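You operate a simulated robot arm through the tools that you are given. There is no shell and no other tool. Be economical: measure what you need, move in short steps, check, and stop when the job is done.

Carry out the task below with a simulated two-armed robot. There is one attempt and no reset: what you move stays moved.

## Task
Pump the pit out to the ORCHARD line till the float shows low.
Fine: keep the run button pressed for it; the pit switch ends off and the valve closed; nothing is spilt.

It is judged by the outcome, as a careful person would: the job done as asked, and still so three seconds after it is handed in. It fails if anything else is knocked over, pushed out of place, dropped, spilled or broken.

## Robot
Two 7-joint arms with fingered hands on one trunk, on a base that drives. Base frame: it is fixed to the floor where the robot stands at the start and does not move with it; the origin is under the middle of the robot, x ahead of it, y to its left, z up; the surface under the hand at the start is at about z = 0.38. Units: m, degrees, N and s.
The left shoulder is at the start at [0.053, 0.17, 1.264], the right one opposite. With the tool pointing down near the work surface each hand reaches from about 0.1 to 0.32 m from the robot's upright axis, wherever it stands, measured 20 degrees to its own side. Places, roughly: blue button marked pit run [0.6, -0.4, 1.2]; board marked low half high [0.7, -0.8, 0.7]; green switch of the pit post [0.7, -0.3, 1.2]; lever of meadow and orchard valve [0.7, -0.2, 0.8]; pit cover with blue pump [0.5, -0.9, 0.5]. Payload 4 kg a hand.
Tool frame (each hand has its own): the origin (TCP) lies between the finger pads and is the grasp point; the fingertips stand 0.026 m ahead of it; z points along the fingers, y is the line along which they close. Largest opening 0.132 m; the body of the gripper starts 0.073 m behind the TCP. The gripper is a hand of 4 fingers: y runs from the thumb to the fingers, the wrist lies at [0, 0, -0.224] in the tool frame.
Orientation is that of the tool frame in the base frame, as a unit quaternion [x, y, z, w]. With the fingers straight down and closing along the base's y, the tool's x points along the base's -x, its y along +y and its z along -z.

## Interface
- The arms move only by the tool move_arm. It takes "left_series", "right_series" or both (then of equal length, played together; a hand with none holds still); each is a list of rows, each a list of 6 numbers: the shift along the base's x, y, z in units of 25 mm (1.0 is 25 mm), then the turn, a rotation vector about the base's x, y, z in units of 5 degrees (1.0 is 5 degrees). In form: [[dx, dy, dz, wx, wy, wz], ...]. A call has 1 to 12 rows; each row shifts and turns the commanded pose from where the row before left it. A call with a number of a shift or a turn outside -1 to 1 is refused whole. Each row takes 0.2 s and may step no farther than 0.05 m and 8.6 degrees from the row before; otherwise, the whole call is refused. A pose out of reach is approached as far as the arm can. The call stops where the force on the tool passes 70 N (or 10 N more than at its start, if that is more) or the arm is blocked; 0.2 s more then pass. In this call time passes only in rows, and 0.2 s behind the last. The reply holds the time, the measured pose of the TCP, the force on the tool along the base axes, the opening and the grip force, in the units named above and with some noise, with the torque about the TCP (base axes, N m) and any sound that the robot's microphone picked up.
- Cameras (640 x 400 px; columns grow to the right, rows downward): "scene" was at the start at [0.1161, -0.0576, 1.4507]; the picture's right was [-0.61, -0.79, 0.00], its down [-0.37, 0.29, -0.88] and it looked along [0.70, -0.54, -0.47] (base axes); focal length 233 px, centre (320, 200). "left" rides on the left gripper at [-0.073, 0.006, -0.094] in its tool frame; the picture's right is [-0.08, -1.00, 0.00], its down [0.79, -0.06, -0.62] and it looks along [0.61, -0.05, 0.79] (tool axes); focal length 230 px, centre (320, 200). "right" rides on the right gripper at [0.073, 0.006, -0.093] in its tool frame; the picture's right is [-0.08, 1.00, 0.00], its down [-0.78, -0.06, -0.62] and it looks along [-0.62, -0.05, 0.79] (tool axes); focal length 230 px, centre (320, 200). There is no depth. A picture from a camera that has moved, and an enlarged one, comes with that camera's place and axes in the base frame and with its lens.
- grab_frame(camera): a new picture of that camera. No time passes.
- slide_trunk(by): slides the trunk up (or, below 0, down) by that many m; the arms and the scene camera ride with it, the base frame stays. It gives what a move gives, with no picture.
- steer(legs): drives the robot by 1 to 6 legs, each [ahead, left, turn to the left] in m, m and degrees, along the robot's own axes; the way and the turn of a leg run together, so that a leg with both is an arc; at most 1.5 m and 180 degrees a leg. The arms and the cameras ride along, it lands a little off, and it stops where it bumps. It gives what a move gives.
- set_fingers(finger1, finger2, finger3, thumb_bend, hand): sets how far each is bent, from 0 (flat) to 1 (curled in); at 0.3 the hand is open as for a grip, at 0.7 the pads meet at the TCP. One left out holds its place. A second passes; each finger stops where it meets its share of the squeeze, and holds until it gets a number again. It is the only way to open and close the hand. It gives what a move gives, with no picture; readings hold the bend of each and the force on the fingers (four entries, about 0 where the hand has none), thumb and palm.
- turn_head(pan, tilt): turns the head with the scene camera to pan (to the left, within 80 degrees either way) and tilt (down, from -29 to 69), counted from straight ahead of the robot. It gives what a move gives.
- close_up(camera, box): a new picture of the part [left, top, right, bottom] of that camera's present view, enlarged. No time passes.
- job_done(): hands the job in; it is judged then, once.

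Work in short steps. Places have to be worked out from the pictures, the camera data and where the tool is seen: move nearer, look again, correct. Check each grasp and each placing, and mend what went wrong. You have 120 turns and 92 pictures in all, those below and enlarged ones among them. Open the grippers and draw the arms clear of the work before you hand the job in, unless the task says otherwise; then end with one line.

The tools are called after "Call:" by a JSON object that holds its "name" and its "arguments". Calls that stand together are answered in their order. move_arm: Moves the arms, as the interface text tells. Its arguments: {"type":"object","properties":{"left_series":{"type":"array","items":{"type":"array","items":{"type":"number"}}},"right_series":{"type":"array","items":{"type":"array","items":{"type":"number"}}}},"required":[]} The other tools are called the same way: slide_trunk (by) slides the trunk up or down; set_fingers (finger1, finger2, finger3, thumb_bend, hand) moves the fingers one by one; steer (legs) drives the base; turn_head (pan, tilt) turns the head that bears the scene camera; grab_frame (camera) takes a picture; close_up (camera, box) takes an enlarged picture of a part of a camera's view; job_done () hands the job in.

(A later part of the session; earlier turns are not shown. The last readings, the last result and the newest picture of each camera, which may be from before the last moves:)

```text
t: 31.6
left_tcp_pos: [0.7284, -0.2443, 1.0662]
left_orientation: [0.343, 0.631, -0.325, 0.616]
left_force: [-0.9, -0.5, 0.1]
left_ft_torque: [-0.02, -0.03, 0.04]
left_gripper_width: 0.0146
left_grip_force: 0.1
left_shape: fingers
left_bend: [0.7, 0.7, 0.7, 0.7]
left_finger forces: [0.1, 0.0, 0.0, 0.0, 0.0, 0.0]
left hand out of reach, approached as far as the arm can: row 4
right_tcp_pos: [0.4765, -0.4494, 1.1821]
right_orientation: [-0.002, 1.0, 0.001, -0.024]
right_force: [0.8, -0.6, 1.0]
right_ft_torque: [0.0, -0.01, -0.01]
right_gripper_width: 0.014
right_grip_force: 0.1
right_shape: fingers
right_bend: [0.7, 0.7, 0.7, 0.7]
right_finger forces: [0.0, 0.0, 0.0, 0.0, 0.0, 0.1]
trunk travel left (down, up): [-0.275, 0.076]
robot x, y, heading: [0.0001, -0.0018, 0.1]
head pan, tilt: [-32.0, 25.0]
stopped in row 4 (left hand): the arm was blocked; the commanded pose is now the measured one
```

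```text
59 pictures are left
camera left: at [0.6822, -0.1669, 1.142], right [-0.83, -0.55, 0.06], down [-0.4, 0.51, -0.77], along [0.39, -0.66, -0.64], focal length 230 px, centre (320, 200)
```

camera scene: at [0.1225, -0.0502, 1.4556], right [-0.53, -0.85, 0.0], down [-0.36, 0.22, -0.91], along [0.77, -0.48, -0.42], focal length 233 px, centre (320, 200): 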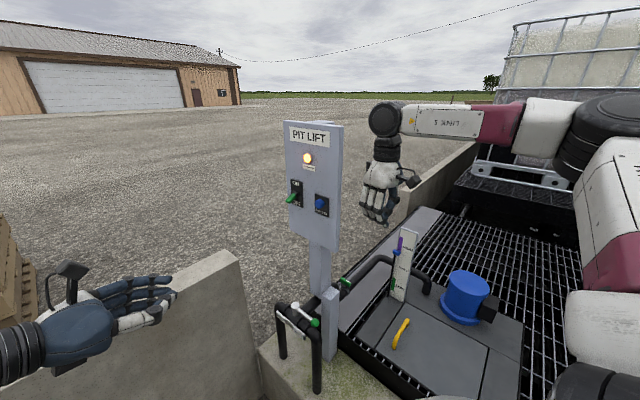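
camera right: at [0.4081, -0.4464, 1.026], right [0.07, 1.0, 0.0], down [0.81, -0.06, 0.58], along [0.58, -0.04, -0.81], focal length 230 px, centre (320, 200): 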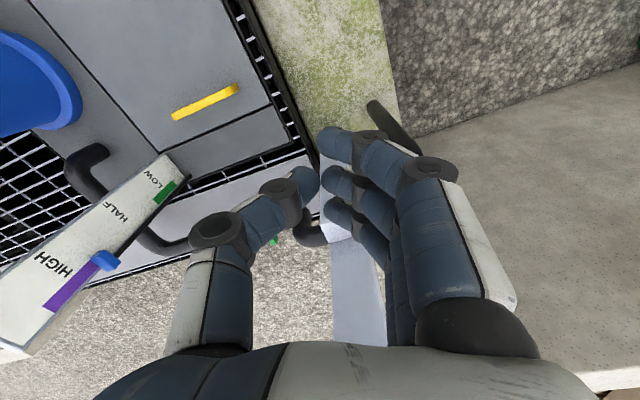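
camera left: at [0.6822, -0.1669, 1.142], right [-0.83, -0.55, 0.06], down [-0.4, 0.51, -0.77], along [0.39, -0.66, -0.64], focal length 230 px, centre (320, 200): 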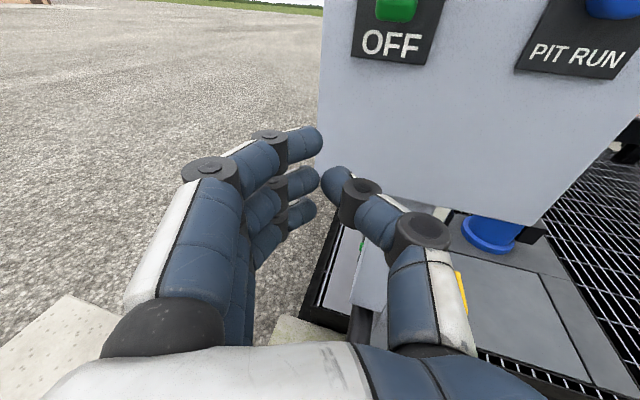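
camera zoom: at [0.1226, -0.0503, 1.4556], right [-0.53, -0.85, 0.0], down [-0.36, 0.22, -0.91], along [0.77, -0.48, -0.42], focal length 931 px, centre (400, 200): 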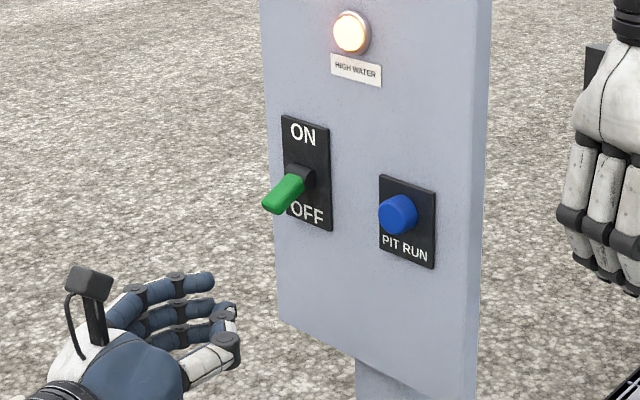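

The left arm is at full stretch, so I need to stand a little closer. The curb runs forward-left and close on my right, so I first draw both hands back, then drive slightly ahead and left, parallel to it.

Call:
{"name": "move_arm", "arguments": {"left_series": [[-0.5, 0.7, 0.3, 0, 0, 0], [-0.8, 0.8, 0.3, 0, 0, 0], [-0.8, 0.8, 0.3, 0, 0, 0], [-0.9, 0.6, 0, 0, 0, 0], [-0.9, 0.6, 0, 0, 0, 0], [-0.9, 0.6, 0, 0, 0, 0], [-0.9, 0.6, 0, 0, 0, 0], [-0.9, 0, 0, 0, 0, 0]], "right_series": [[-0.9, 0, 0, 0, 0, 0], [-0.9, 0, 0, 0, 0, 0], [-0.9, 0, 0, 0, 0, 0], [-0.9, 0, 0, 0, 0, 0], [-0.9, 0, 0, 0, 0, 0], [-0.9, 0, 0, 0, 0, 0], [-0.9, 0, 0, 0, 0, 0], [0, 0, 0, 0, 0, 0]]}}

Call:
{"name": "steer", "arguments": {"legs": [[0.14, 0.05, 0]]}}

Call:
{"name": "grab_frame", "arguments": {"camera": "scene"}}

```text
t: 33.4
left_tcp_pos: [0.5591, -0.1316, 1.0865]
left_orientation: [0.345, 0.63, -0.327, 0.614]
left_force: [-0.1, 0.3, -0.2]
left_ft_torque: [-0.02, 0.01, 0.02]
left_gripper_width: 0.0143
left_grip_force: 0.1
left_shape: fingers
left_bend: [0.7, 0.7, 0.7, 0.7]
left_finger forces: [0.1, 0.1, 0.0, 0.0, 0.1, 0.0]
right_tcp_pos: [0.3249, -0.4469, 1.18]
right_orientation: [-0.002, 1.0, 0.001, -0.023]
right_force: [0.5, -0.3, -0.1]
right_ft_torque: [0.04, -0.02, -0.02]
right_gripper_width: 0.0138
right_grip_force: 0.0
right_shape: fingers
right_bend: [0.7, 0.7, 0.7, 0.7]
right_finger forces: [0.0, 0.0, 0.0, 0.1, 0.1, 0.0]
right hand out of reach, approached as far as the arm can: row 7
trunk travel left (down, up): [-0.275, 0.076]
robot x, y, heading: [0.002, -0.0004, 0.1]
head pan, tilt: [-32.0, 25.0]
```

```text
t: 34.8
left_tcp_pos: [0.7001, -0.0789, 1.0873]
left_orientation: [0.344, 0.629, -0.328, 0.615]
left_force: [-0.5, 0.0, -0.4]
left_ft_torque: [0.02, 0.01, -0.04]
left_gripper_width: 0.0144
left_grip_force: 0.0
left_shape: fingers
left_bend: [0.7, 0.7, 0.7, 0.7]
left_finger forces: [0.0, 0.0, 0.0, 0.1, 0.0, 0.0]
right_tcp_pos: [0.4675, -0.3955, 1.1799]
right_orientation: [-0.003, 1.0, 0.001, -0.024]
right_force: [-0.2, 0.2, 1.2]
right_ft_torque: [0.0, 0.02, -0.02]
right_gripper_width: 0.0139
right_grip_force: 0.1
right_shape: fingers
right_bend: [0.7, 0.7, 0.7, 0.7]
right_finger forces: [0.0, 0.0, 0.0, 0.0, 0.0, 0.0]
trunk travel left (down, up): [-0.275, 0.076]
robot x, y, heading: [0.1366, 0.0496, -0.0]
head pan, tilt: [-32.0, 25.0]
```

```text
58 pictures are left
camera scene: at [0.2635, 0.0006, 1.4556], right [-0.53, -0.85, 0.0], down [-0.36, 0.22, -0.91], along [0.77, -0.48, -0.42], focal length 233 px, centre (320, 200)
```

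scene: 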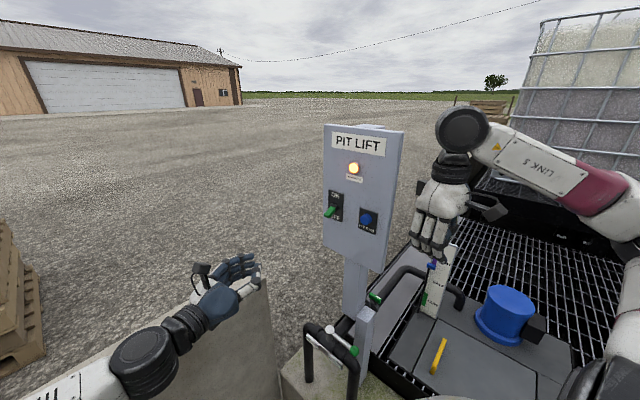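

The robot is now about 14 cm further ahead. I move the left fingers in under the switch toggle.

Call:
{"name": "move_arm", "arguments": {"left_series": [[0.07, -1, 0, 0, 0, 0], [0.07, -1, 0, 0, 0, 0], [0.07, -1, 0, 0, 0, 0], [0.07, -1, 0, 0, 0, 0], [0.07, -1, 0, 0, 0, 0], [0.07, -1, 0, 0, 0, 0], [0.07, -1, 0, 0, 0, 0], [0.07, -1, 0, 0, 0, 0], [0.07, -1, 0, 0, 0, 0], [0.07, -0.6, 0, 0, 0, 0]]}}

Call:
{"name": "close_up", "arguments": {"camera": "scene", "box": [260, 150, 420, 270]}}

Call:
{"name": "grab_frame", "arguments": {"camera": "left"}}

```text
t: 37.0
left_tcp_pos: [0.7301, -0.3066, 1.0837]
left_orientation: [0.34, 0.634, -0.32, 0.617]
left_force: [-0.3, 0.2, 0.1]
left_ft_torque: [0.0, -0.01, -0.03]
left_gripper_width: 0.0145
left_grip_force: 0.1
left_shape: fingers
left_bend: [0.7, 0.7, 0.7, 0.7]
left_finger forces: [0.0, 0.0, 0.1, 0.0, 0.0, 0.0]
right_tcp_pos: [0.468, -0.3956, 1.1792]
right_orientation: [-0.003, 1.0, 0.001, -0.024]
right_force: [0.5, -0.6, -0.6]
right_ft_torque: [0.03, 0.01, 0.02]
right_gripper_width: 0.0135
right_grip_force: 0.0
right_shape: fingers
right_bend: [0.7, 0.7, 0.7, 0.7]
right_finger forces: [0.0, 0.0, 0.0, 0.1, 0.0, 0.0]
trunk travel left (down, up): [-0.275, 0.076]
robot x, y, heading: [0.1409, 0.0491, -0.0]
head pan, tilt: [-32.0, 25.0]
```

```text
3.33 times, centred on (340, 210) of scene
camera zoom: at [0.2628, 0.0007, 1.4556], right [-0.53, -0.85, 0.0], down [-0.36, 0.22, -0.91], along [0.77, -0.48, -0.42], focal length 776 px, centre (253, 167)
```

zoom: 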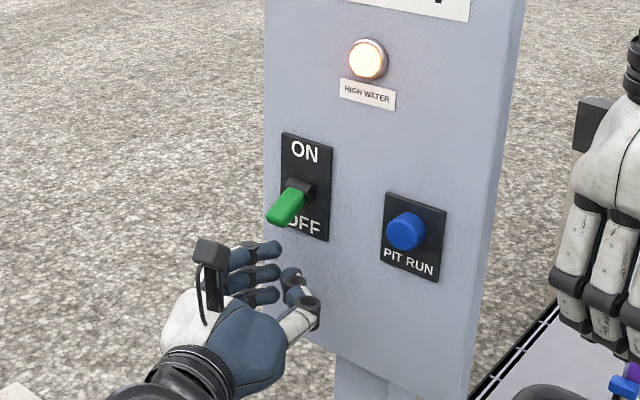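

```text
56 pictures are left
camera left: at [0.683, -0.2307, 1.1605], right [-0.82, -0.57, 0.06], down [-0.4, 0.5, -0.76], along [0.4, -0.65, -0.64], focal length 230 px, centre (320, 200)
```

left: 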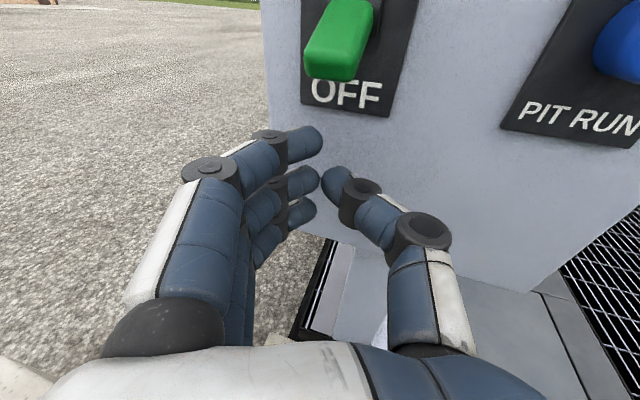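

The top finger's tip is under the toggle but a little to its far side. I shift back 12 mm and push up.

Call:
{"name": "move_arm", "arguments": {"left_series": [[-0.5, 0, 0, 0, 0, 0], [0, 0, 0.5, 0, 0, 0], [0, 0, 0.5, 0, 0, 0], [0, 0, 0.5, 0, 0, 0], [0, 0, 0.5, 0, 0, 0], [0, 0, 0.5, 0, 0, 0]]}}

Call:
{"name": "close_up", "arguments": {"camera": "scene", "box": [260, 150, 420, 270]}}

Call:
{"name": "grab_frame", "arguments": {"camera": "left"}}

```text
t: 38.4
left_tcp_pos: [0.7045, -0.3184, 1.1412]
left_orientation: [0.345, 0.633, -0.328, 0.61]
left_force: [-12.5, 14.0, -44.1]
left_ft_torque: [-0.63, 0.5, 0.33]
left_gripper_width: 0.0101
left_grip_force: 22.9
left_shape: fingers
left_bend: [0.72, 0.7, 0.7, 0.7]
left_finger forces: [45.9, 0.0, 0.0, 0.0, 0.0, 0.1]
right_tcp_pos: [0.4685, -0.3966, 1.1776]
right_orientation: [-0.004, 1.0, 0.0, -0.025]
right_force: [0.3, 0.6, 0.3]
right_ft_torque: [0.01, 0.02, 0.01]
right_gripper_width: 0.0138
right_grip_force: 0.0
right_shape: fingers
right_bend: [0.7, 0.7, 0.7, 0.7]
right_finger forces: [0.0, 0.0, 0.0, 0.0, 0.1, 0.1]
trunk travel left (down, up): [-0.275, 0.076]
robot x, y, heading: [0.1354, 0.0493, 0.2]
head pan, tilt: [-32.0, 25.0]
```

```text
3.33 times, centred on (340, 210) of scene
camera zoom: at [0.2644, 0.0006, 1.4547], right [-0.53, -0.85, 0.0], down [-0.36, 0.22, -0.91], along [0.77, -0.48, -0.42], focal length 776 px, centre (253, 167)
```

zoom: 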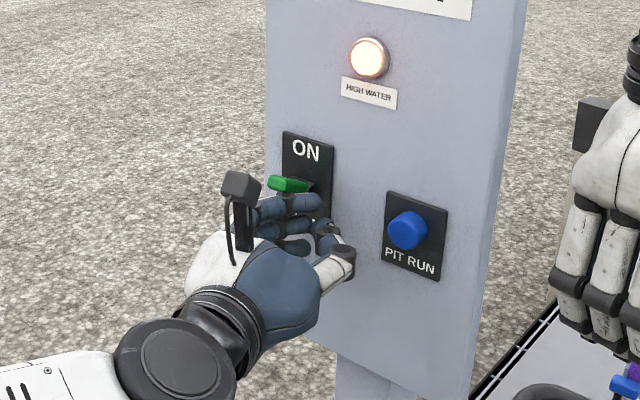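

```text
54 pictures are left
camera left: at [0.6596, -0.2408, 1.2185], right [-0.83, -0.55, 0.07], down [-0.4, 0.51, -0.76], along [0.38, -0.66, -0.65], focal length 230 px, centre (320, 200)
```

left: 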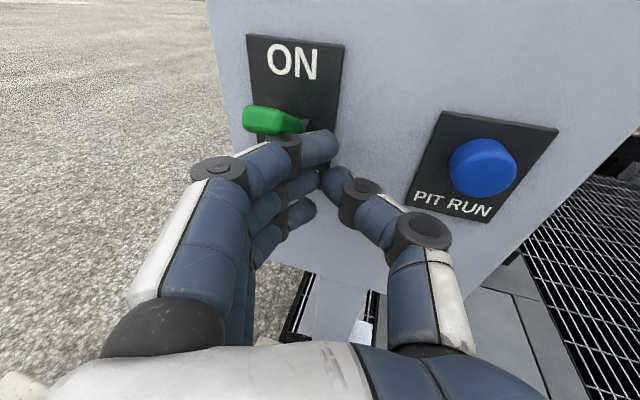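

The toggle has lifted partway, but my finger is close to its root and the force is high. I ease down, draw back about 20 mm to push nearer the tip, and push up again.

Call:
{"name": "move_arm", "arguments": {"left_series": [[0, 0, -0.5, 0, 0, 0], [-0.3, 0.8, 0, 0, 0, 0], [0, 0, 0.5, 0, 0, 0], [0, 0, 0.5, 0, 0, 0], [0, 0, 0.5, 0, 0, 0]]}}

Call:
{"name": "grab_frame", "arguments": {"camera": "left"}}

```text
t: 39.6
left_tcp_pos: [0.6971, -0.2999, 1.1749]
left_orientation: [0.343, 0.63, -0.327, 0.616]
left_force: [-0.4, 0.5, -0.6]
left_ft_torque: [-0.03, -0.01, 0.01]
left_gripper_width: 0.014
left_grip_force: 0.3
left_shape: fingers
left_bend: [0.7, 0.7, 0.7, 0.7]
left_finger forces: [0.1, 0.2, 0.0, 0.0, 0.0, 0.0]
right_tcp_pos: [0.4662, -0.3962, 1.1794]
right_orientation: [-0.002, 1.0, 0.0, -0.024]
right_force: [0.7, -0.9, -0.2]
right_ft_torque: [0.0, -0.05, -0.02]
right_gripper_width: 0.0141
right_grip_force: 0.1
right_shape: fingers
right_bend: [0.7, 0.7, 0.7, 0.7]
right_finger forces: [0.1, 0.1, 0.0, 0.0, 0.0, 0.0]
trunk travel left (down, up): [-0.275, 0.076]
robot x, y, heading: [0.1433, 0.0492, 0.1]
head pan, tilt: [-32.0, 25.0]
```

```text
53 pictures are left
camera left: at [0.6525, -0.2211, 1.251], right [-0.83, -0.55, 0.07], down [-0.4, 0.51, -0.77], along [0.39, -0.66, -0.64], focal length 230 px, centre (320, 200)
```

left: 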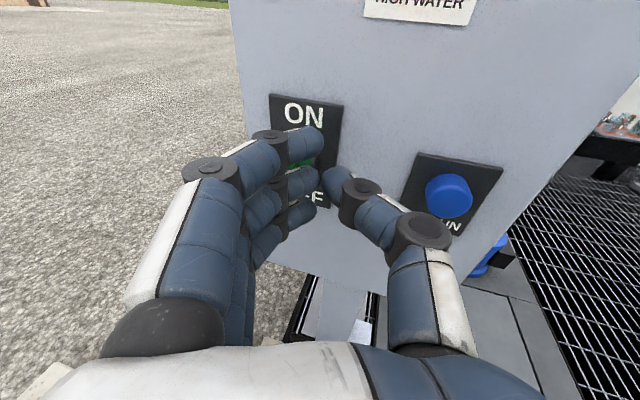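

The finger may have slipped past the toggle, so I check from the head camera.

Call:
{"name": "close_up", "arguments": {"camera": "scene", "box": [300, 170, 380, 240]}}

```text
5.71 times, centred on (340, 205) of scene
camera zoom: at [0.262, -0.0001, 1.4557], right [-0.53, -0.85, 0.0], down [-0.36, 0.22, -0.91], along [0.77, -0.48, -0.42], focal length 1330 px, centre (206, 171)
```

zoom: 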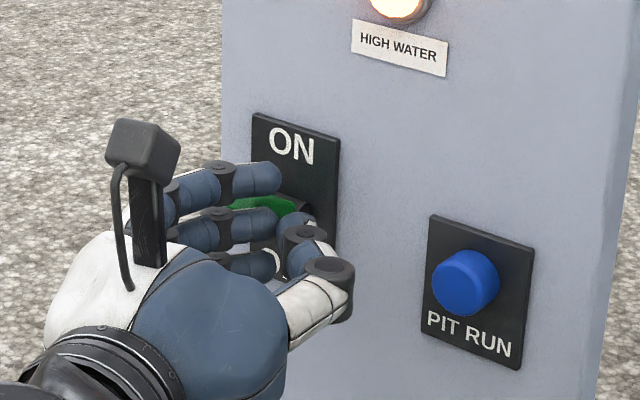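

The toggle now lies between the top and middle fingers. I keep moving up so that the middle finger carries it over.

Call:
{"name": "move_arm", "arguments": {"left_series": [[0, 0, 0.5, 0, 0, 0], [0, 0, 0.5, 0, 0, 0], [0, 0, 0.5, 0, 0, 0]]}}

Call:
{"name": "close_up", "arguments": {"camera": "scene", "box": [300, 170, 380, 240]}}

```text
t: 40.4
left_tcp_pos: [0.6982, -0.2984, 1.215]
left_orientation: [0.344, 0.63, -0.327, 0.615]
left_force: [-0.1, -0.2, -0.9]
left_ft_torque: [0.03, -0.01, -0.02]
left_gripper_width: 0.0137
left_grip_force: 0.1
left_shape: fingers
left_bend: [0.7, 0.7, 0.7, 0.7]
left_finger forces: [0.0, 0.0, 0.0, 0.1, 0.0, 0.0]
right_tcp_pos: [0.4662, -0.3953, 1.1805]
right_orientation: [-0.003, 1.0, 0.001, -0.023]
right_force: [0.2, 0.0, -0.4]
right_ft_torque: [-0.02, 0.01, -0.02]
right_gripper_width: 0.0139
right_grip_force: 0.1
right_shape: fingers
right_bend: [0.7, 0.7, 0.7, 0.7]
right_finger forces: [0.0, 0.0, 0.0, 0.0, 0.1, 0.0]
trunk travel left (down, up): [-0.275, 0.076]
robot x, y, heading: [0.1386, 0.0511, 0.2]
head pan, tilt: [-32.0, 25.0]
```

```text
5.71 times, centred on (340, 205) of scene
camera zoom: at [0.262, 0.0003, 1.4557], right [-0.53, -0.85, 0.0], down [-0.36, 0.22, -0.91], along [0.77, -0.48, -0.42], focal length 1330 px, centre (206, 171)
```

zoom: 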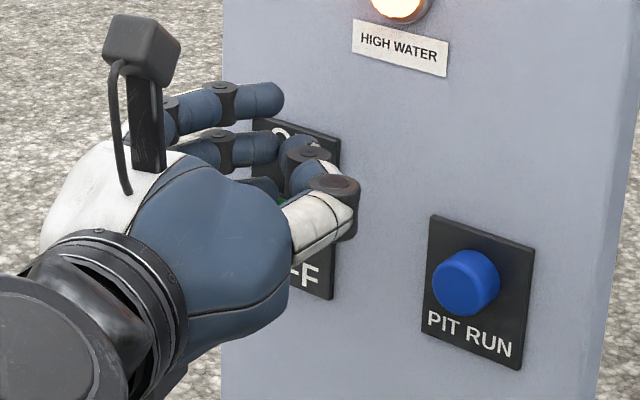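

"FF" is uncovered, so the toggle may be up. I back the hand straight out to see.

Call:
{"name": "move_arm", "arguments": {"left_series": [[-0.5, 0.8, 0, 0, 0, 0], [-0.5, 0.8, 0, 0, 0, 0], [-0.5, 0.8, 0, 0, 0, 0], [-0.5, 0.8, 0, 0, 0, 0]]}}

Call:
{"name": "grab_frame", "arguments": {"camera": "left"}}

Call:
{"name": "close_up", "arguments": {"camera": "scene", "box": [300, 170, 380, 240]}}

```text
t: 41.4
left_tcp_pos: [0.647, -0.2184, 1.2125]
left_orientation: [0.344, 0.63, -0.327, 0.615]
left_force: [0.7, -0.3, 0.5]
left_ft_torque: [-0.01, -0.02, 0.04]
left_gripper_width: 0.014
left_grip_force: 0.0
left_shape: fingers
left_bend: [0.7, 0.7, 0.7, 0.7]
left_finger forces: [0.0, 0.0, 0.0, 0.0, 0.0, 0.0]
right_tcp_pos: [0.4675, -0.3956, 1.1793]
right_orientation: [-0.002, 1.0, 0.001, -0.023]
right_force: [-0.5, -0.4, 0.3]
right_ft_torque: [0.02, 0.0, 0.0]
right_gripper_width: 0.0136
right_grip_force: 0.1
right_shape: fingers
right_bend: [0.7, 0.7, 0.7, 0.7]
right_finger forces: [0.0, 0.0, 0.1, 0.0, 0.0, 0.1]
trunk travel left (down, up): [-0.275, 0.076]
robot x, y, heading: [0.1393, 0.0515, 0.1]
head pan, tilt: [-32.0, 25.0]
```

```text
50 pictures are left
camera left: at [0.6022, -0.1411, 1.2891], right [-0.83, -0.55, 0.07], down [-0.4, 0.5, -0.77], along [0.39, -0.66, -0.64], focal length 230 px, centre (320, 200)
```

left: 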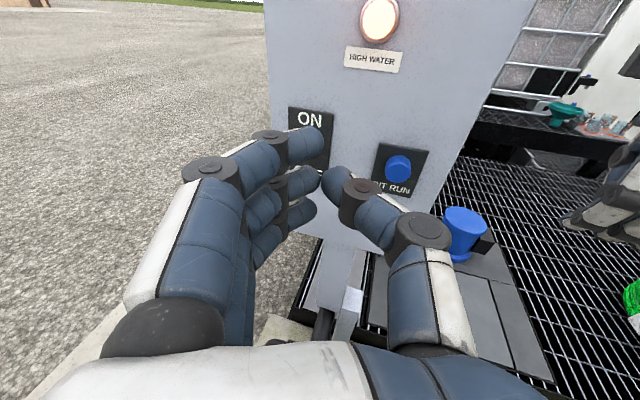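

```text
5.71 times, centred on (340, 205) of scene
camera zoom: at [0.2621, 0.0007, 1.4557], right [-0.53, -0.85, 0.0], down [-0.36, 0.22, -0.91], along [0.77, -0.48, -0.42], focal length 1330 px, centre (206, 171)
```

zoom: 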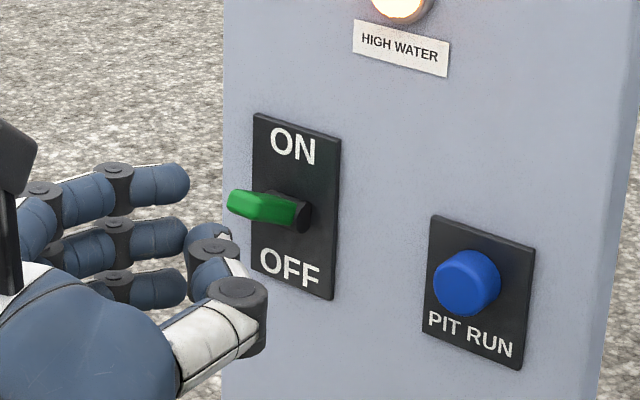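

The toggle now stands about 25° up, so the switch is ON. I place the finger cluster just in front of the blue button and lift the right hand so it clears the view of the float.

Call:
{"name": "move_arm", "arguments": {"left_series": [[-0.26, 0, -0.4, 0, 0, 0], [-0.26, -1, -0.4, 0, 0, 0], [-0.26, -1, -0.4, 0, 0, 0], [-0.26, -1, -0.4, 0, 0, 0], [-0.26, -1, -0.4, 0, 0, 0], [0, -0.3, 0, 0, 0, 0]], "right_series": [[0, 0, 1, 0, 0, 0], [0, 0, 1, 0, 0, 0], [0, 0, 1, 0, 0, 0], [0, 0, 1, 0, 0, 0], [0, 0, 1, 0, 0, 0], [0, 0, 0, 0, 0, 0]]}}

Call:
{"name": "grab_frame", "arguments": {"camera": "left"}}

Call:
{"name": "grab_frame", "arguments": {"camera": "scene"}}

```text
t: 43.0
left_tcp_pos: [0.6447, -0.3067, 1.1683]
left_orientation: [0.327, 0.635, -0.314, 0.626]
left_force: [-1.1, 0.1, 0.0]
left_ft_torque: [-0.01, -0.04, 0.03]
left_gripper_width: 0.0141
left_grip_force: 0.0
left_shape: fingers
left_bend: [0.7, 0.7, 0.7, 0.7]
left_finger forces: [0.0, 0.0, 0.1, 0.1, 0.0, 0.0]
right_tcp_pos: [0.4901, -0.3821, 1.2975]
right_orientation: [-0.003, 1.0, 0.001, -0.023]
right_force: [-0.3, 0.2, 0.2]
right_ft_torque: [0.02, -0.02, 0.01]
right_gripper_width: 0.0137
right_grip_force: 0.0
right_shape: fingers
right_bend: [0.7, 0.7, 0.7, 0.7]
right_finger forces: [0.1, 0.0, 0.0, 0.0, 0.0, 0.0]
right hand out of reach, approached as far as the arm can: row 1, 2, 3, 4, 5
trunk travel left (down, up): [-0.275, 0.076]
robot x, y, heading: [0.141, 0.0512, 0.2]
head pan, tilt: [-32.0, 25.0]
stopped in row 6 (left hand): the arm was blocked; the commanded pose is now the measured one
```

```text
48 pictures are left
camera left: at [0.5953, -0.2303, 1.2439], right [-0.8, -0.59, 0.07], down [-0.42, 0.48, -0.77], along [0.42, -0.65, -0.63], focal length 230 px, centre (320, 200)
```

left: 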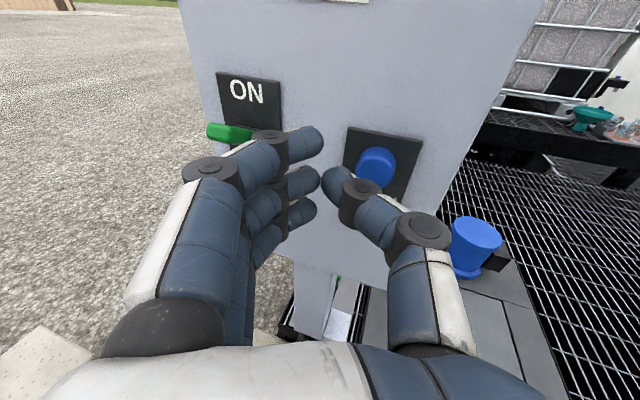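

```text
47 pictures are left
camera scene: at [0.2625, 0.0007, 1.4557], right [-0.53, -0.85, 0.0], down [-0.36, 0.22, -0.91], along [0.77, -0.48, -0.42], focal length 233 px, centre (320, 200)
```

scene: 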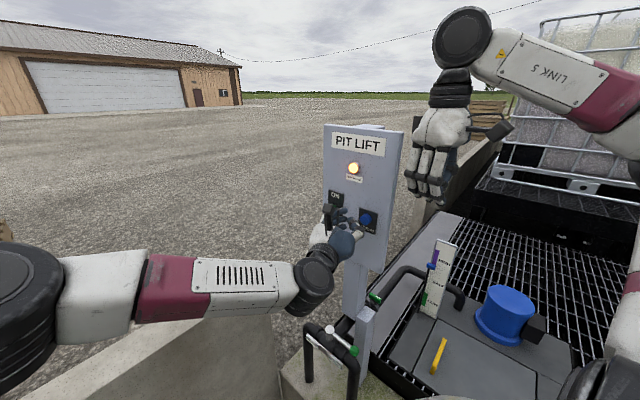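

The arm hits a joint limit at this yaw, about 3 cm short in -x. I back off slightly and turn the hand 10° toward +x, then realign in front of the button.

Call:
{"name": "move_arm", "arguments": {"left_series": [[0, 1, 0, 0, 0, 1], [-0.5, 0.5, 0, 0, 0, 1], [-0.5, 0, 0, 0, 0, 0.4], [-0.5, -0.6, -0.2, 0, 0, 0], [0, -1, 0, 0, 0, 0]]}}

Call:
{"name": "grab_frame", "arguments": {"camera": "left"}}

```text
t: 44.4
left_tcp_pos: [0.6739, -0.2588, 1.1771]
left_orientation: [0.216, 0.674, -0.213, 0.674]
left_force: [0.0, 0.4, 0.1]
left_ft_torque: [0.0, -0.02, 0.02]
left_gripper_width: 0.0141
left_grip_force: 0.0
left_shape: fingers
left_bend: [0.7, 0.7, 0.7, 0.7]
left_finger forces: [0.0, 0.1, 0.1, 0.0, 0.1, 0.0]
right_tcp_pos: [0.4891, -0.3832, 1.2978]
right_orientation: [-0.003, 1.0, 0.002, -0.024]
right_force: [0.2, 0.4, 0.8]
right_ft_torque: [0.04, 0.0, -0.01]
right_gripper_width: 0.0138
right_grip_force: 0.2
right_shape: fingers
right_bend: [0.7, 0.7, 0.7, 0.7]
right_finger forces: [0.0, 0.0, 0.0, 0.0, 0.0, 0.1]
trunk travel left (down, up): [-0.275, 0.076]
robot x, y, heading: [0.1398, 0.0467, 0.4]
head pan, tilt: [-32.0, 25.0]
stopped in row 5 (left hand): the arm was blocked; the commanded pose is now the measured one
```

```text
46 pictures are left
camera left: at [0.6014, -0.2017, 1.2507], right [-0.58, -0.81, 0.07], down [-0.54, 0.31, -0.78], along [0.62, -0.49, -0.62], focal length 230 px, centre (320, 200)
```

left: 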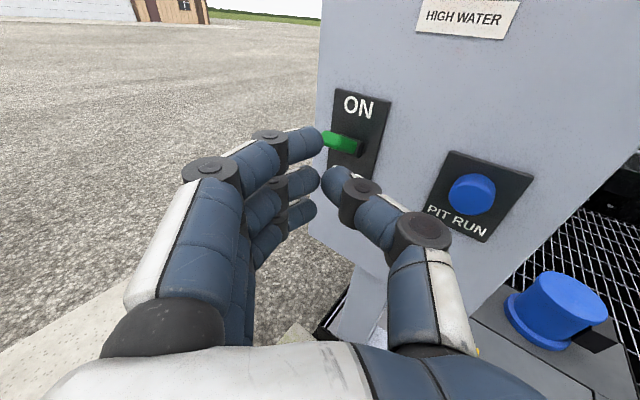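

The wrist sticks at about x 0.5, so I need it further out. I back off and yaw the other way, square to the panel, before approaching the button.

Call:
{"name": "move_arm", "arguments": {"left_series": [[0, 0.8, 0, 0, 0, -1], [0, 0.8, 0, 0, 0, -1], [0, 0.6, 0, 0, 0, -1], [0, 0.4, 0, 0, 0, -1], [-0.2, 0, 0, 0, 0, -1], [-0.4, 0, -0.1, 0, 0, -1], [-0.4, 0, -0.1, 0, 0, -1], [-0.5, 0, -0.2, 0, 0, -0.6]]}}

Call:
{"name": "move_arm", "arguments": {"left_series": [[-0.2, -0.8, 0, 0, 0, 0], [-0.2, -0.8, -0.1, 0, 0, 0], [-0.2, -0.8, -0.1, 0, 0, 0], [0, -0.8, 0, 0, 0, 0], [0, -0.8, 0, 0, 0, 0]]}}

Call:
{"name": "grab_frame", "arguments": {"camera": "left"}}

```text
t: 46.2
left_tcp_pos: [0.6316, -0.1957, 1.1655]
left_orientation: [0.425, 0.566, -0.422, 0.566]
left_force: [0.2, 0.2, -0.6]
left_ft_torque: [0.01, -0.01, 0.0]
left_gripper_width: 0.014
left_grip_force: 0.0
left_shape: fingers
left_bend: [0.7, 0.7, 0.7, 0.7]
left_finger forces: [0.1, 0.0, 0.0, 0.1, 0.0, 0.0]
right_tcp_pos: [0.4889, -0.383, 1.2976]
right_orientation: [-0.003, 1.0, 0.002, -0.025]
right_force: [0.3, -0.1, 0.3]
right_ft_torque: [-0.01, 0.02, 0.0]
right_gripper_width: 0.0137
right_grip_force: 0.1
right_shape: fingers
right_bend: [0.7, 0.7, 0.7, 0.7]
right_finger forces: [0.0, 0.0, 0.0, 0.0, 0.0, 0.0]
trunk travel left (down, up): [-0.275, 0.076]
robot x, y, heading: [0.1408, 0.0518, -0.2]
head pan, tilt: [-32.0, 25.0]
```

```text
t: 47.4
left_tcp_pos: [0.6167, -0.2974, 1.1612]
left_orientation: [0.426, 0.566, -0.421, 0.567]
left_force: [0.1, -0.3, -0.1]
left_ft_torque: [0.02, 0.02, 0.02]
left_gripper_width: 0.0142
left_grip_force: 0.1
left_shape: fingers
left_bend: [0.7, 0.7, 0.7, 0.7]
left_finger forces: [0.0, 0.1, 0.0, 0.0, 0.1, 0.1]
right_tcp_pos: [0.4902, -0.3823, 1.2979]
right_orientation: [-0.004, 1.0, 0.002, -0.023]
right_force: [0.1, -0.8, 0.5]
right_ft_torque: [0.0, 0.0, 0.01]
right_gripper_width: 0.0138
right_grip_force: 0.1
right_shape: fingers
right_bend: [0.7, 0.7, 0.7, 0.7]
right_finger forces: [0.0, 0.0, 0.0, 0.0, 0.0, 0.0]
trunk travel left (down, up): [-0.275, 0.076]
robot x, y, heading: [0.1405, 0.0527, -0.2]
head pan, tilt: [-32.0, 25.0]
```

```text
45 pictures are left
camera left: at [0.5966, -0.2077, 1.2356], right [-0.96, -0.28, 0.07], down [-0.23, 0.58, -0.78], along [0.18, -0.77, -0.62], focal length 230 px, centre (320, 200)
```

left: 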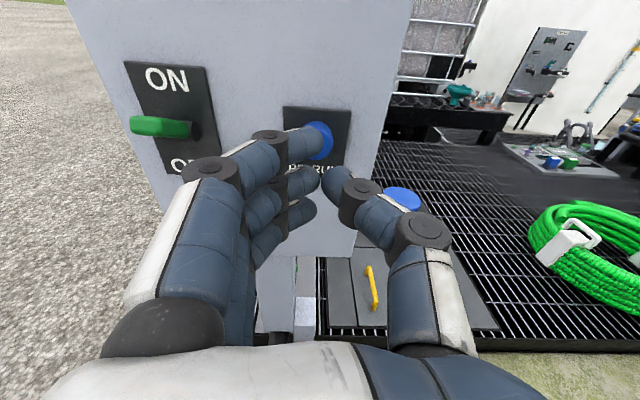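

The hand is now square to the button at matching height, about 4 cm off. I press in along the panel normal with small final steps.

Call:
{"name": "move_arm", "arguments": {"left_series": [[0.1, -0.8, 0, 0, 0, 0], [0.2, -0.6, 0, 0, 0, 0], [0.05, -0.2, 0, 0, 0, 0], [0.05, -0.2, 0, 0, 0, 0]]}}

Call:
{"name": "grab_frame", "arguments": {"camera": "scene"}}

Call:
{"name": "grab_frame", "arguments": {"camera": "left"}}

```text
t: 48.4
left_tcp_pos: [0.6282, -0.3418, 1.1612]
left_orientation: [0.426, 0.566, -0.422, 0.566]
left_force: [-0.3, 1.3, -0.5]
left_ft_torque: [-0.01, 0.0, -0.03]
left_gripper_width: 0.0136
left_grip_force: 1.0
left_shape: fingers
left_bend: [0.7, 0.7, 0.7, 0.7]
left_finger forces: [0.0, 1.5, 0.0, 0.1, 0.0, 0.0]
right_tcp_pos: [0.4886, -0.3836, 1.2969]
right_orientation: [-0.004, 1.0, 0.001, -0.024]
right_force: [-0.3, 0.7, -0.1]
right_ft_torque: [-0.02, 0.03, 0.02]
right_gripper_width: 0.0139
right_grip_force: 0.1
right_shape: fingers
right_bend: [0.7, 0.7, 0.7, 0.7]
right_finger forces: [0.0, 0.1, 0.0, 0.0, 0.0, 0.0]
trunk travel left (down, up): [-0.275, 0.076]
robot x, y, heading: [0.1411, 0.0504, 0.2]
head pan, tilt: [-32.0, 25.0]
```

```text
44 pictures are left
camera scene: at [0.2623, 0.0007, 1.4557], right [-0.53, -0.85, 0.0], down [-0.36, 0.22, -0.91], along [0.77, -0.48, -0.42], focal length 233 px, centre (320, 200)
```

scene: 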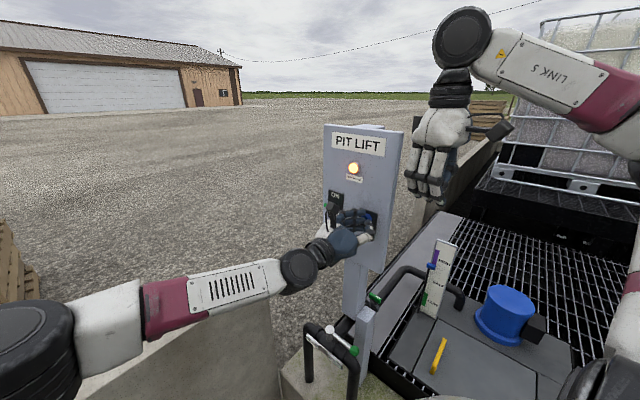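

```text
43 pictures are left
camera left: at [0.6069, -0.2521, 1.2355], right [-0.96, -0.28, 0.07], down [-0.23, 0.58, -0.78], along [0.18, -0.77, -0.62], focal length 230 px, centre (320, 200)
```

left: 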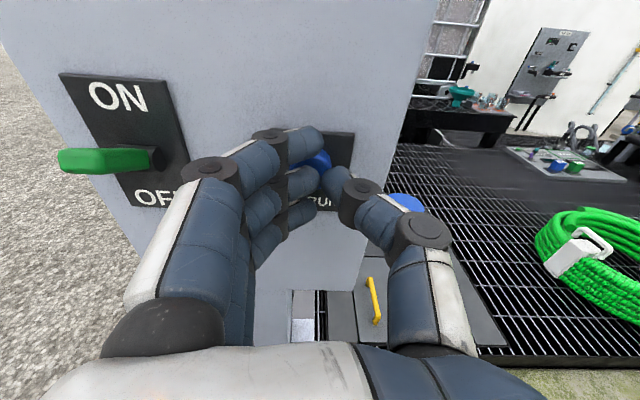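

The middle finger touches the button (1.5 N). I press about 10 mm deeper, listening and watching the float.

Call:
{"name": "move_arm", "arguments": {"left_series": [[0.05, -0.15, 0, 0, 0, 0], [0.05, -0.15, 0, 0, 0, 0], [0.03, -0.1, 0, 0, 0, 0]]}}

Call:
{"name": "close_up", "arguments": {"camera": "scene", "box": [360, 220, 480, 330]}}

```text
t: 49.2
left_tcp_pos: [0.6324, -0.3488, 1.1636]
left_orientation: [0.426, 0.566, -0.421, 0.567]
left_force: [-3.6, 17.9, -3.1]
left_ft_torque: [0.06, 0.02, 0.07]
left_gripper_width: 0.0142
left_grip_force: 9.9
left_shape: fingers
left_bend: [0.7, 0.72, 0.7, 0.7]
left_finger forces: [0.0, 14.4, 0.0, 0.0, 5.0, 0.1]
right_tcp_pos: [0.4895, -0.3809, 1.3006]
right_orientation: [-0.003, 1.0, 0.0, -0.023]
right_force: [-0.5, -0.6, 0.0]
right_ft_torque: [-0.05, 0.0, 0.01]
right_gripper_width: 0.0137
right_grip_force: 0.0
right_shape: fingers
right_bend: [0.7, 0.7, 0.7, 0.7]
right_finger forces: [0.0, 0.1, 0.0, 0.0, 0.0, 0.1]
trunk travel left (down, up): [-0.275, 0.076]
robot x, y, heading: [0.1404, 0.0533, 0.3]
head pan, tilt: [-32.0, 25.0]
heard: click
```

```text
3.64 times, centred on (420, 275) of scene
camera zoom: at [0.2621, 0.0035, 1.4558], right [-0.53, -0.85, 0.0], down [-0.36, 0.22, -0.91], along [0.77, -0.48, -0.42], focal length 846 px, centre (-44, -73)
```

zoom: 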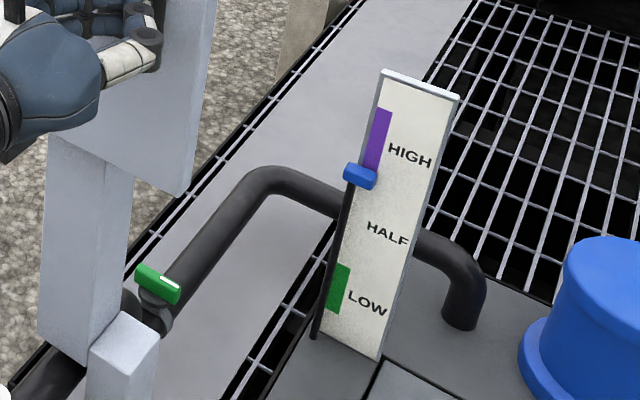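

A click was heard and the button is in. I hold for about 1 s to see whether the pump runs and the float moves.

Call:
{"name": "move_arm", "arguments": {"left_series": [[0, 0, 0, 0, 0, 0], [0, 0, 0, 0, 0, 0], [0, 0, 0, 0, 0, 0], [0, 0, 0, 0, 0, 0]]}}

Call:
{"name": "close_up", "arguments": {"camera": "scene", "box": [360, 220, 480, 330]}}

```text
t: 50.2
left_tcp_pos: [0.6309, -0.3509, 1.1629]
left_orientation: [0.424, 0.566, -0.423, 0.567]
left_force: [-1.9, 20.2, -4.8]
left_ft_torque: [0.08, 0.07, 0.13]
left_gripper_width: 0.0138
left_grip_force: 10.6
left_shape: fingers
left_bend: [0.7, 0.72, 0.7, 0.7]
left_finger forces: [0.0, 16.5, 0.0, 0.0, 4.9, 0.0]
right_tcp_pos: [0.4891, -0.3802, 1.2967]
right_orientation: [-0.003, 1.0, 0.0, -0.023]
right_force: [0.2, -0.1, 0.0]
right_ft_torque: [-0.01, -0.02, -0.01]
right_gripper_width: 0.0141
right_grip_force: 0.0
right_shape: fingers
right_bend: [0.7, 0.7, 0.7, 0.7]
right_finger forces: [0.0, 0.0, 0.0, 0.0, 0.0, 0.0]
trunk travel left (down, up): [-0.275, 0.076]
robot x, y, heading: [0.1389, 0.0485, 0.2]
head pan, tilt: [-32.0, 25.0]
```

```text
3.64 times, centred on (420, 275) of scene
camera zoom: at [0.2624, 0.0034, 1.4558], right [-0.53, -0.85, 0.0], down [-0.36, 0.22, -0.91], along [0.77, -0.48, -0.42], focal length 846 px, centre (-44, -73)
```

zoom: 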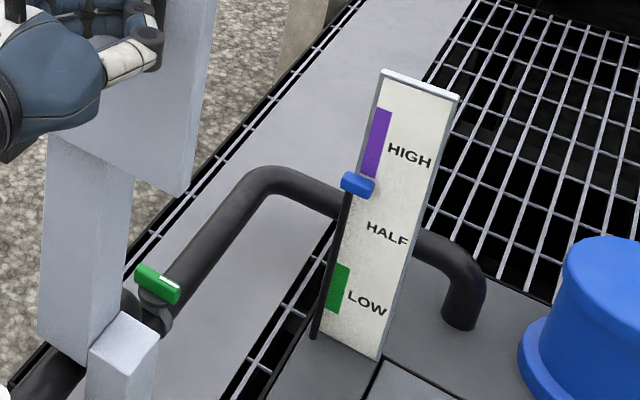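

The float is dropping by about 9 px per second, so flow is going out and the tap needs no touching. I keep holding; it needs about 9–10 s more to reach the LOW band.

Call:
{"name": "move_arm", "arguments": {"left_series": [[0, 0, 0, 0, 0, 0], [0, 0, 0, 0, 0, 0], [0, 0, 0, 0, 0, 0], [0, 0, 0, 0, 0, 0], [0, 0, 0, 0, 0, 0], [0, 0, 0, 0, 0, 0], [0, 0, 0, 0, 0, 0], [0, 0, 0, 0, 0, 0], [0, 0, 0, 0, 0, 0], [0, 0, 0, 0, 0, 0], [0, 0, 0, 0, 0, 0], [0, 0, 0, 0, 0, 0]]}}

Call:
{"name": "move_arm", "arguments": {"left_series": [[0, 0, 0, 0, 0, 0], [0, 0, 0, 0, 0, 0], [0, 0, 0, 0, 0, 0], [0, 0, 0, 0, 0, 0], [0, 0, 0, 0, 0, 0], [0, 0, 0, 0, 0, 0], [0, 0, 0, 0, 0, 0], [0, 0, 0, 0, 0, 0], [0, 0, 0, 0, 0, 0], [0, 0, 0, 0, 0, 0], [0, 0, 0, 0, 0, 0], [0, 0, 0, 0, 0, 0]]}}

Call:
{"name": "close_up", "arguments": {"camera": "scene", "box": [360, 220, 480, 330]}}

```text
t: 52.8
left_tcp_pos: [0.6307, -0.3502, 1.1624]
left_orientation: [0.425, 0.566, -0.422, 0.567]
left_force: [-1.9, 20.4, -4.7]
left_ft_torque: [0.13, 0.02, 0.18]
left_gripper_width: 0.0138
left_grip_force: 10.5
left_shape: fingers
left_bend: [0.7, 0.72, 0.7, 0.7]
left_finger forces: [0.0, 16.8, 0.0, 0.1, 4.7, 0.0]
right_tcp_pos: [0.4892, -0.3801, 1.2988]
right_orientation: [-0.003, 1.0, 0.0, -0.023]
right_force: [0.3, 0.4, -0.4]
right_ft_torque: [0.0, 0.02, -0.03]
right_gripper_width: 0.0138
right_grip_force: 0.0
right_shape: fingers
right_bend: [0.7, 0.7, 0.7, 0.7]
right_finger forces: [0.1, 0.1, 0.0, 0.1, 0.0, 0.0]
trunk travel left (down, up): [-0.275, 0.076]
robot x, y, heading: [0.1416, 0.0497, 0.1]
head pan, tilt: [-32.0, 25.0]
```

```text
t: 55.4
left_tcp_pos: [0.6309, -0.3499, 1.1617]
left_orientation: [0.425, 0.565, -0.423, 0.566]
left_force: [-1.9, 20.0, -4.8]
left_ft_torque: [0.1, 0.02, 0.15]
left_gripper_width: 0.0138
left_grip_force: 10.5
left_shape: fingers
left_bend: [0.7, 0.72, 0.7, 0.7]
left_finger forces: [0.0, 16.8, 0.1, 0.1, 4.7, 0.0]
right_tcp_pos: [0.4887, -0.3802, 1.2991]
right_orientation: [-0.004, 1.0, 0.0, -0.025]
right_force: [-0.1, -1.4, 0.0]
right_ft_torque: [-0.02, -0.02, 0.01]
right_gripper_width: 0.014
right_grip_force: 0.1
right_shape: fingers
right_bend: [0.7, 0.7, 0.7, 0.7]
right_finger forces: [0.0, 0.0, 0.0, 0.0, 0.0, 0.1]
trunk travel left (down, up): [-0.275, 0.076]
robot x, y, heading: [0.1399, 0.0504, 0.2]
head pan, tilt: [-32.0, 25.0]
```

```text
3.64 times, centred on (420, 275) of scene
camera zoom: at [0.2624, 0.0034, 1.4558], right [-0.53, -0.85, 0.0], down [-0.36, 0.22, -0.91], along [0.77, -0.48, -0.42], focal length 846 px, centre (-44, -73)
```

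zoom: 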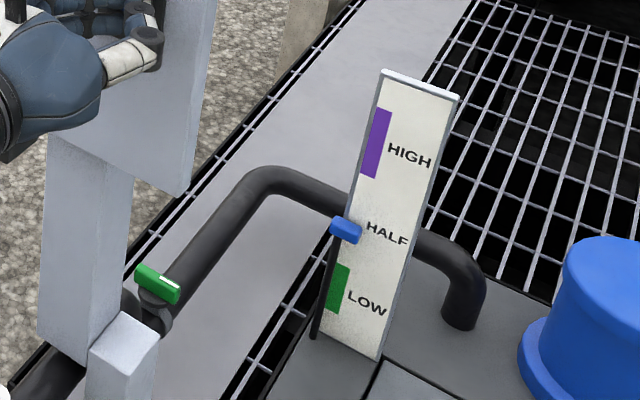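

The float is at 230 of the picture, at about HALF. I hold another 5.2 s and check.

Call:
{"name": "move_arm", "arguments": {"left_series": [[0, 0, 0, 0, 0, 0], [0, 0, 0, 0, 0, 0], [0, 0, 0, 0, 0, 0], [0, 0, 0, 0, 0, 0], [0, 0, 0, 0, 0, 0], [0, 0, 0, 0, 0, 0], [0, 0, 0, 0, 0, 0], [0, 0, 0, 0, 0, 0], [0, 0, 0, 0, 0, 0], [0, 0, 0, 0, 0, 0], [0, 0, 0, 0, 0, 0], [0, 0, 0, 0, 0, 0]]}}

Call:
{"name": "move_arm", "arguments": {"left_series": [[0, 0, 0, 0, 0, 0], [0, 0, 0, 0, 0, 0], [0, 0, 0, 0, 0, 0], [0, 0, 0, 0, 0, 0], [0, 0, 0, 0, 0, 0], [0, 0, 0, 0, 0, 0], [0, 0, 0, 0, 0, 0], [0, 0, 0, 0, 0, 0], [0, 0, 0, 0, 0, 0], [0, 0, 0, 0, 0, 0], [0, 0, 0, 0, 0, 0], [0, 0, 0, 0, 0, 0]]}}

Call:
{"name": "close_up", "arguments": {"camera": "scene", "box": [360, 220, 480, 330]}}

```text
t: 58.0
left_tcp_pos: [0.6304, -0.35, 1.163]
left_orientation: [0.424, 0.566, -0.423, 0.567]
left_force: [-1.3, 20.1, -4.2]
left_ft_torque: [0.08, 0.04, 0.13]
left_gripper_width: 0.0141
left_grip_force: 10.6
left_shape: fingers
left_bend: [0.7, 0.72, 0.7, 0.7]
left_finger forces: [0.0, 16.9, 0.0, 0.1, 4.6, 0.0]
right_tcp_pos: [0.49, -0.3801, 1.2978]
right_orientation: [-0.002, 1.0, 0.0, -0.024]
right_force: [-0.5, 0.4, -0.2]
right_ft_torque: [0.01, -0.01, 0.02]
right_gripper_width: 0.0137
right_grip_force: 0.0
right_shape: fingers
right_bend: [0.7, 0.7, 0.7, 0.7]
right_finger forces: [0.1, 0.1, 0.0, 0.1, 0.1, 0.0]
trunk travel left (down, up): [-0.275, 0.076]
robot x, y, heading: [0.1387, 0.0531, 0.3]
head pan, tilt: [-32.0, 25.0]
```

```text
t: 60.6
left_tcp_pos: [0.6307, -0.3489, 1.1633]
left_orientation: [0.425, 0.565, -0.422, 0.567]
left_force: [-2.5, 19.7, -4.1]
left_ft_torque: [0.07, 0.06, 0.14]
left_gripper_width: 0.014
left_grip_force: 10.3
left_shape: fingers
left_bend: [0.7, 0.72, 0.7, 0.7]
left_finger forces: [0.0, 16.8, 0.1, 0.1, 4.7, 0.1]
right_tcp_pos: [0.4902, -0.3796, 1.2998]
right_orientation: [-0.005, 1.0, 0.0, -0.024]
right_force: [0.0, 0.6, 0.2]
right_ft_torque: [-0.01, 0.0, 0.01]
right_gripper_width: 0.0138
right_grip_force: 0.1
right_shape: fingers
right_bend: [0.7, 0.7, 0.7, 0.7]
right_finger forces: [0.0, 0.1, 0.0, 0.1, 0.0, 0.0]
trunk travel left (down, up): [-0.275, 0.076]
robot x, y, heading: [0.1396, 0.0497, 0.1]
head pan, tilt: [-32.0, 25.0]
```

```text
3.64 times, centred on (420, 275) of scene
camera zoom: at [0.2624, 0.0034, 1.4558], right [-0.53, -0.85, 0.0], down [-0.36, 0.22, -0.91], along [0.77, -0.48, -0.42], focal length 846 px, centre (-44, -73)
```

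zoom: 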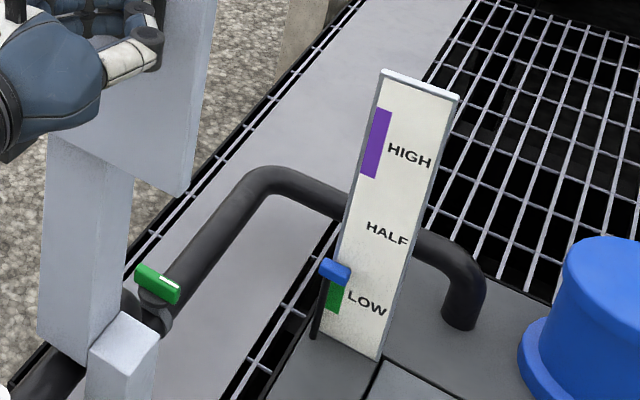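

The float is just entering the green LOW band. I hold about 1.4 s more to bring it well inside, then check before releasing.

Call:
{"name": "move_arm", "arguments": {"left_series": [[0, 0, 0, 0, 0, 0], [0, 0, 0, 0, 0, 0], [0, 0, 0, 0, 0, 0], [0, 0, 0, 0, 0, 0], [0, 0, 0, 0, 0, 0], [0, 0, 0, 0, 0, 0]]}}

Call:
{"name": "close_up", "arguments": {"camera": "scene", "box": [400, 225, 470, 325]}}

```text
t: 62.0
left_tcp_pos: [0.6309, -0.3494, 1.1622]
left_orientation: [0.424, 0.566, -0.423, 0.567]
left_force: [-2.1, 20.4, -4.6]
left_ft_torque: [0.08, 0.07, 0.17]
left_gripper_width: 0.0138
left_grip_force: 10.9
left_shape: fingers
left_bend: [0.7, 0.72, 0.7, 0.7]
left_finger forces: [0.1, 16.9, 0.0, 0.1, 4.5, 0.1]
right_tcp_pos: [0.4901, -0.38, 1.2989]
right_orientation: [-0.004, 1.0, 0.0, -0.024]
right_force: [-0.1, -0.1, 0.1]
right_ft_torque: [0.02, 0.01, -0.03]
right_gripper_width: 0.0138
right_grip_force: 0.0
right_shape: fingers
right_bend: [0.7, 0.7, 0.7, 0.7]
right_finger forces: [0.1, 0.0, 0.0, 0.0, 0.0, 0.0]
trunk travel left (down, up): [-0.275, 0.076]
robot x, y, heading: [0.1404, 0.0508, -0.1]
head pan, tilt: [-32.0, 25.0]
```

```text
4.00 times, centred on (435, 275) of scene
camera zoom: at [0.2624, 0.0034, 1.4558], right [-0.53, -0.85, 0.0], down [-0.36, 0.22, -0.91], along [0.77, -0.48, -0.42], focal length 931 px, centre (-140, -100)
```

zoom: 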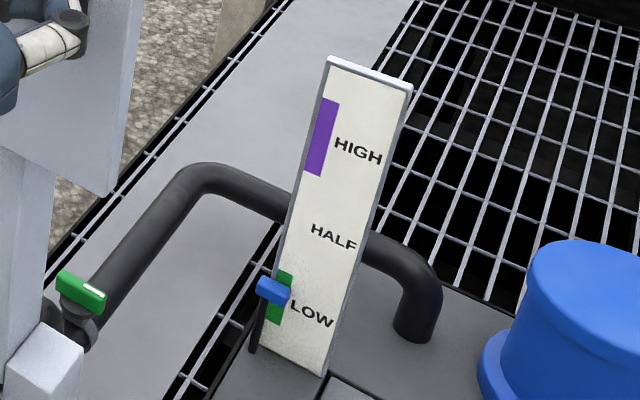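

The float sits inside the green LOW band. I release the button, back straight out, and look at the panel.

Call:
{"name": "move_arm", "arguments": {"left_series": [[-0.2, 0.8, 0, 0, 0, 0], [-0.2, 0.9, 0, 0, 0, 0], [-0.1, 0.9, 0, 0, 0, 0], [0, 0.9, 0, 0, 0, 0]]}}

Call:
{"name": "close_up", "arguments": {"camera": "scene", "box": [300, 120, 480, 330]}}

Call:
{"name": "grab_frame", "arguments": {"camera": "left"}}

```text
t: 63.0
left_tcp_pos: [0.6196, -0.2639, 1.1646]
left_orientation: [0.426, 0.565, -0.422, 0.566]
left_force: [-0.8, 0.4, -0.4]
left_ft_torque: [0.0, 0.0, -0.05]
left_gripper_width: 0.014
left_grip_force: 0.0
left_shape: fingers
left_bend: [0.7, 0.7, 0.7, 0.7]
left_finger forces: [0.1, 0.0, 0.0, 0.0, 0.0, 0.0]
right_tcp_pos: [0.4891, -0.3817, 1.2978]
right_orientation: [-0.003, 1.0, 0.001, -0.023]
right_force: [-0.2, 0.4, -0.2]
right_ft_torque: [-0.03, -0.02, -0.01]
right_gripper_width: 0.014
right_grip_force: 0.0
right_shape: fingers
right_bend: [0.7, 0.7, 0.7, 0.7]
right_finger forces: [0.0, 0.0, 0.0, 0.0, 0.0, 0.0]
trunk travel left (down, up): [-0.275, 0.076]
robot x, y, heading: [0.1405, 0.0513, 0.2]
head pan, tilt: [-32.0, 25.0]
```

```text
1.90 times, centred on (390, 225) of scene
camera zoom: at [0.2624, 0.0013, 1.4557], right [-0.53, -0.85, 0.0], down [-0.36, 0.22, -0.91], along [0.77, -0.48, -0.42], focal length 443 px, centre (187, 152)
```

zoom: 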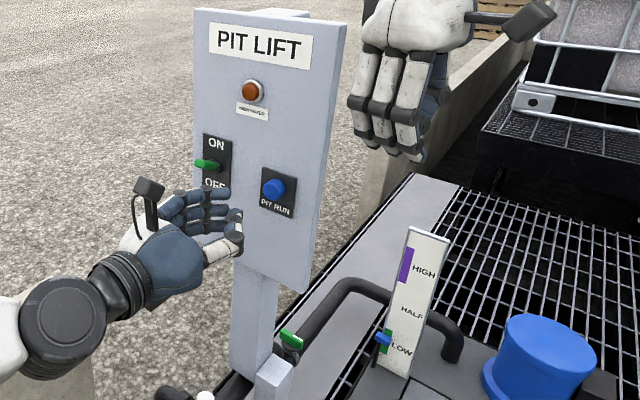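

```text
36 pictures are left
camera left: at [0.5984, -0.1739, 1.2372], right [-0.96, -0.28, 0.07], down [-0.23, 0.58, -0.78], along [0.18, -0.77, -0.62], focal length 230 px, centre (320, 200)
```

left: 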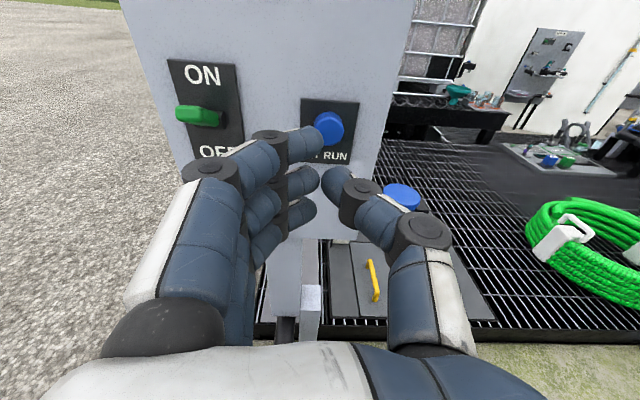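

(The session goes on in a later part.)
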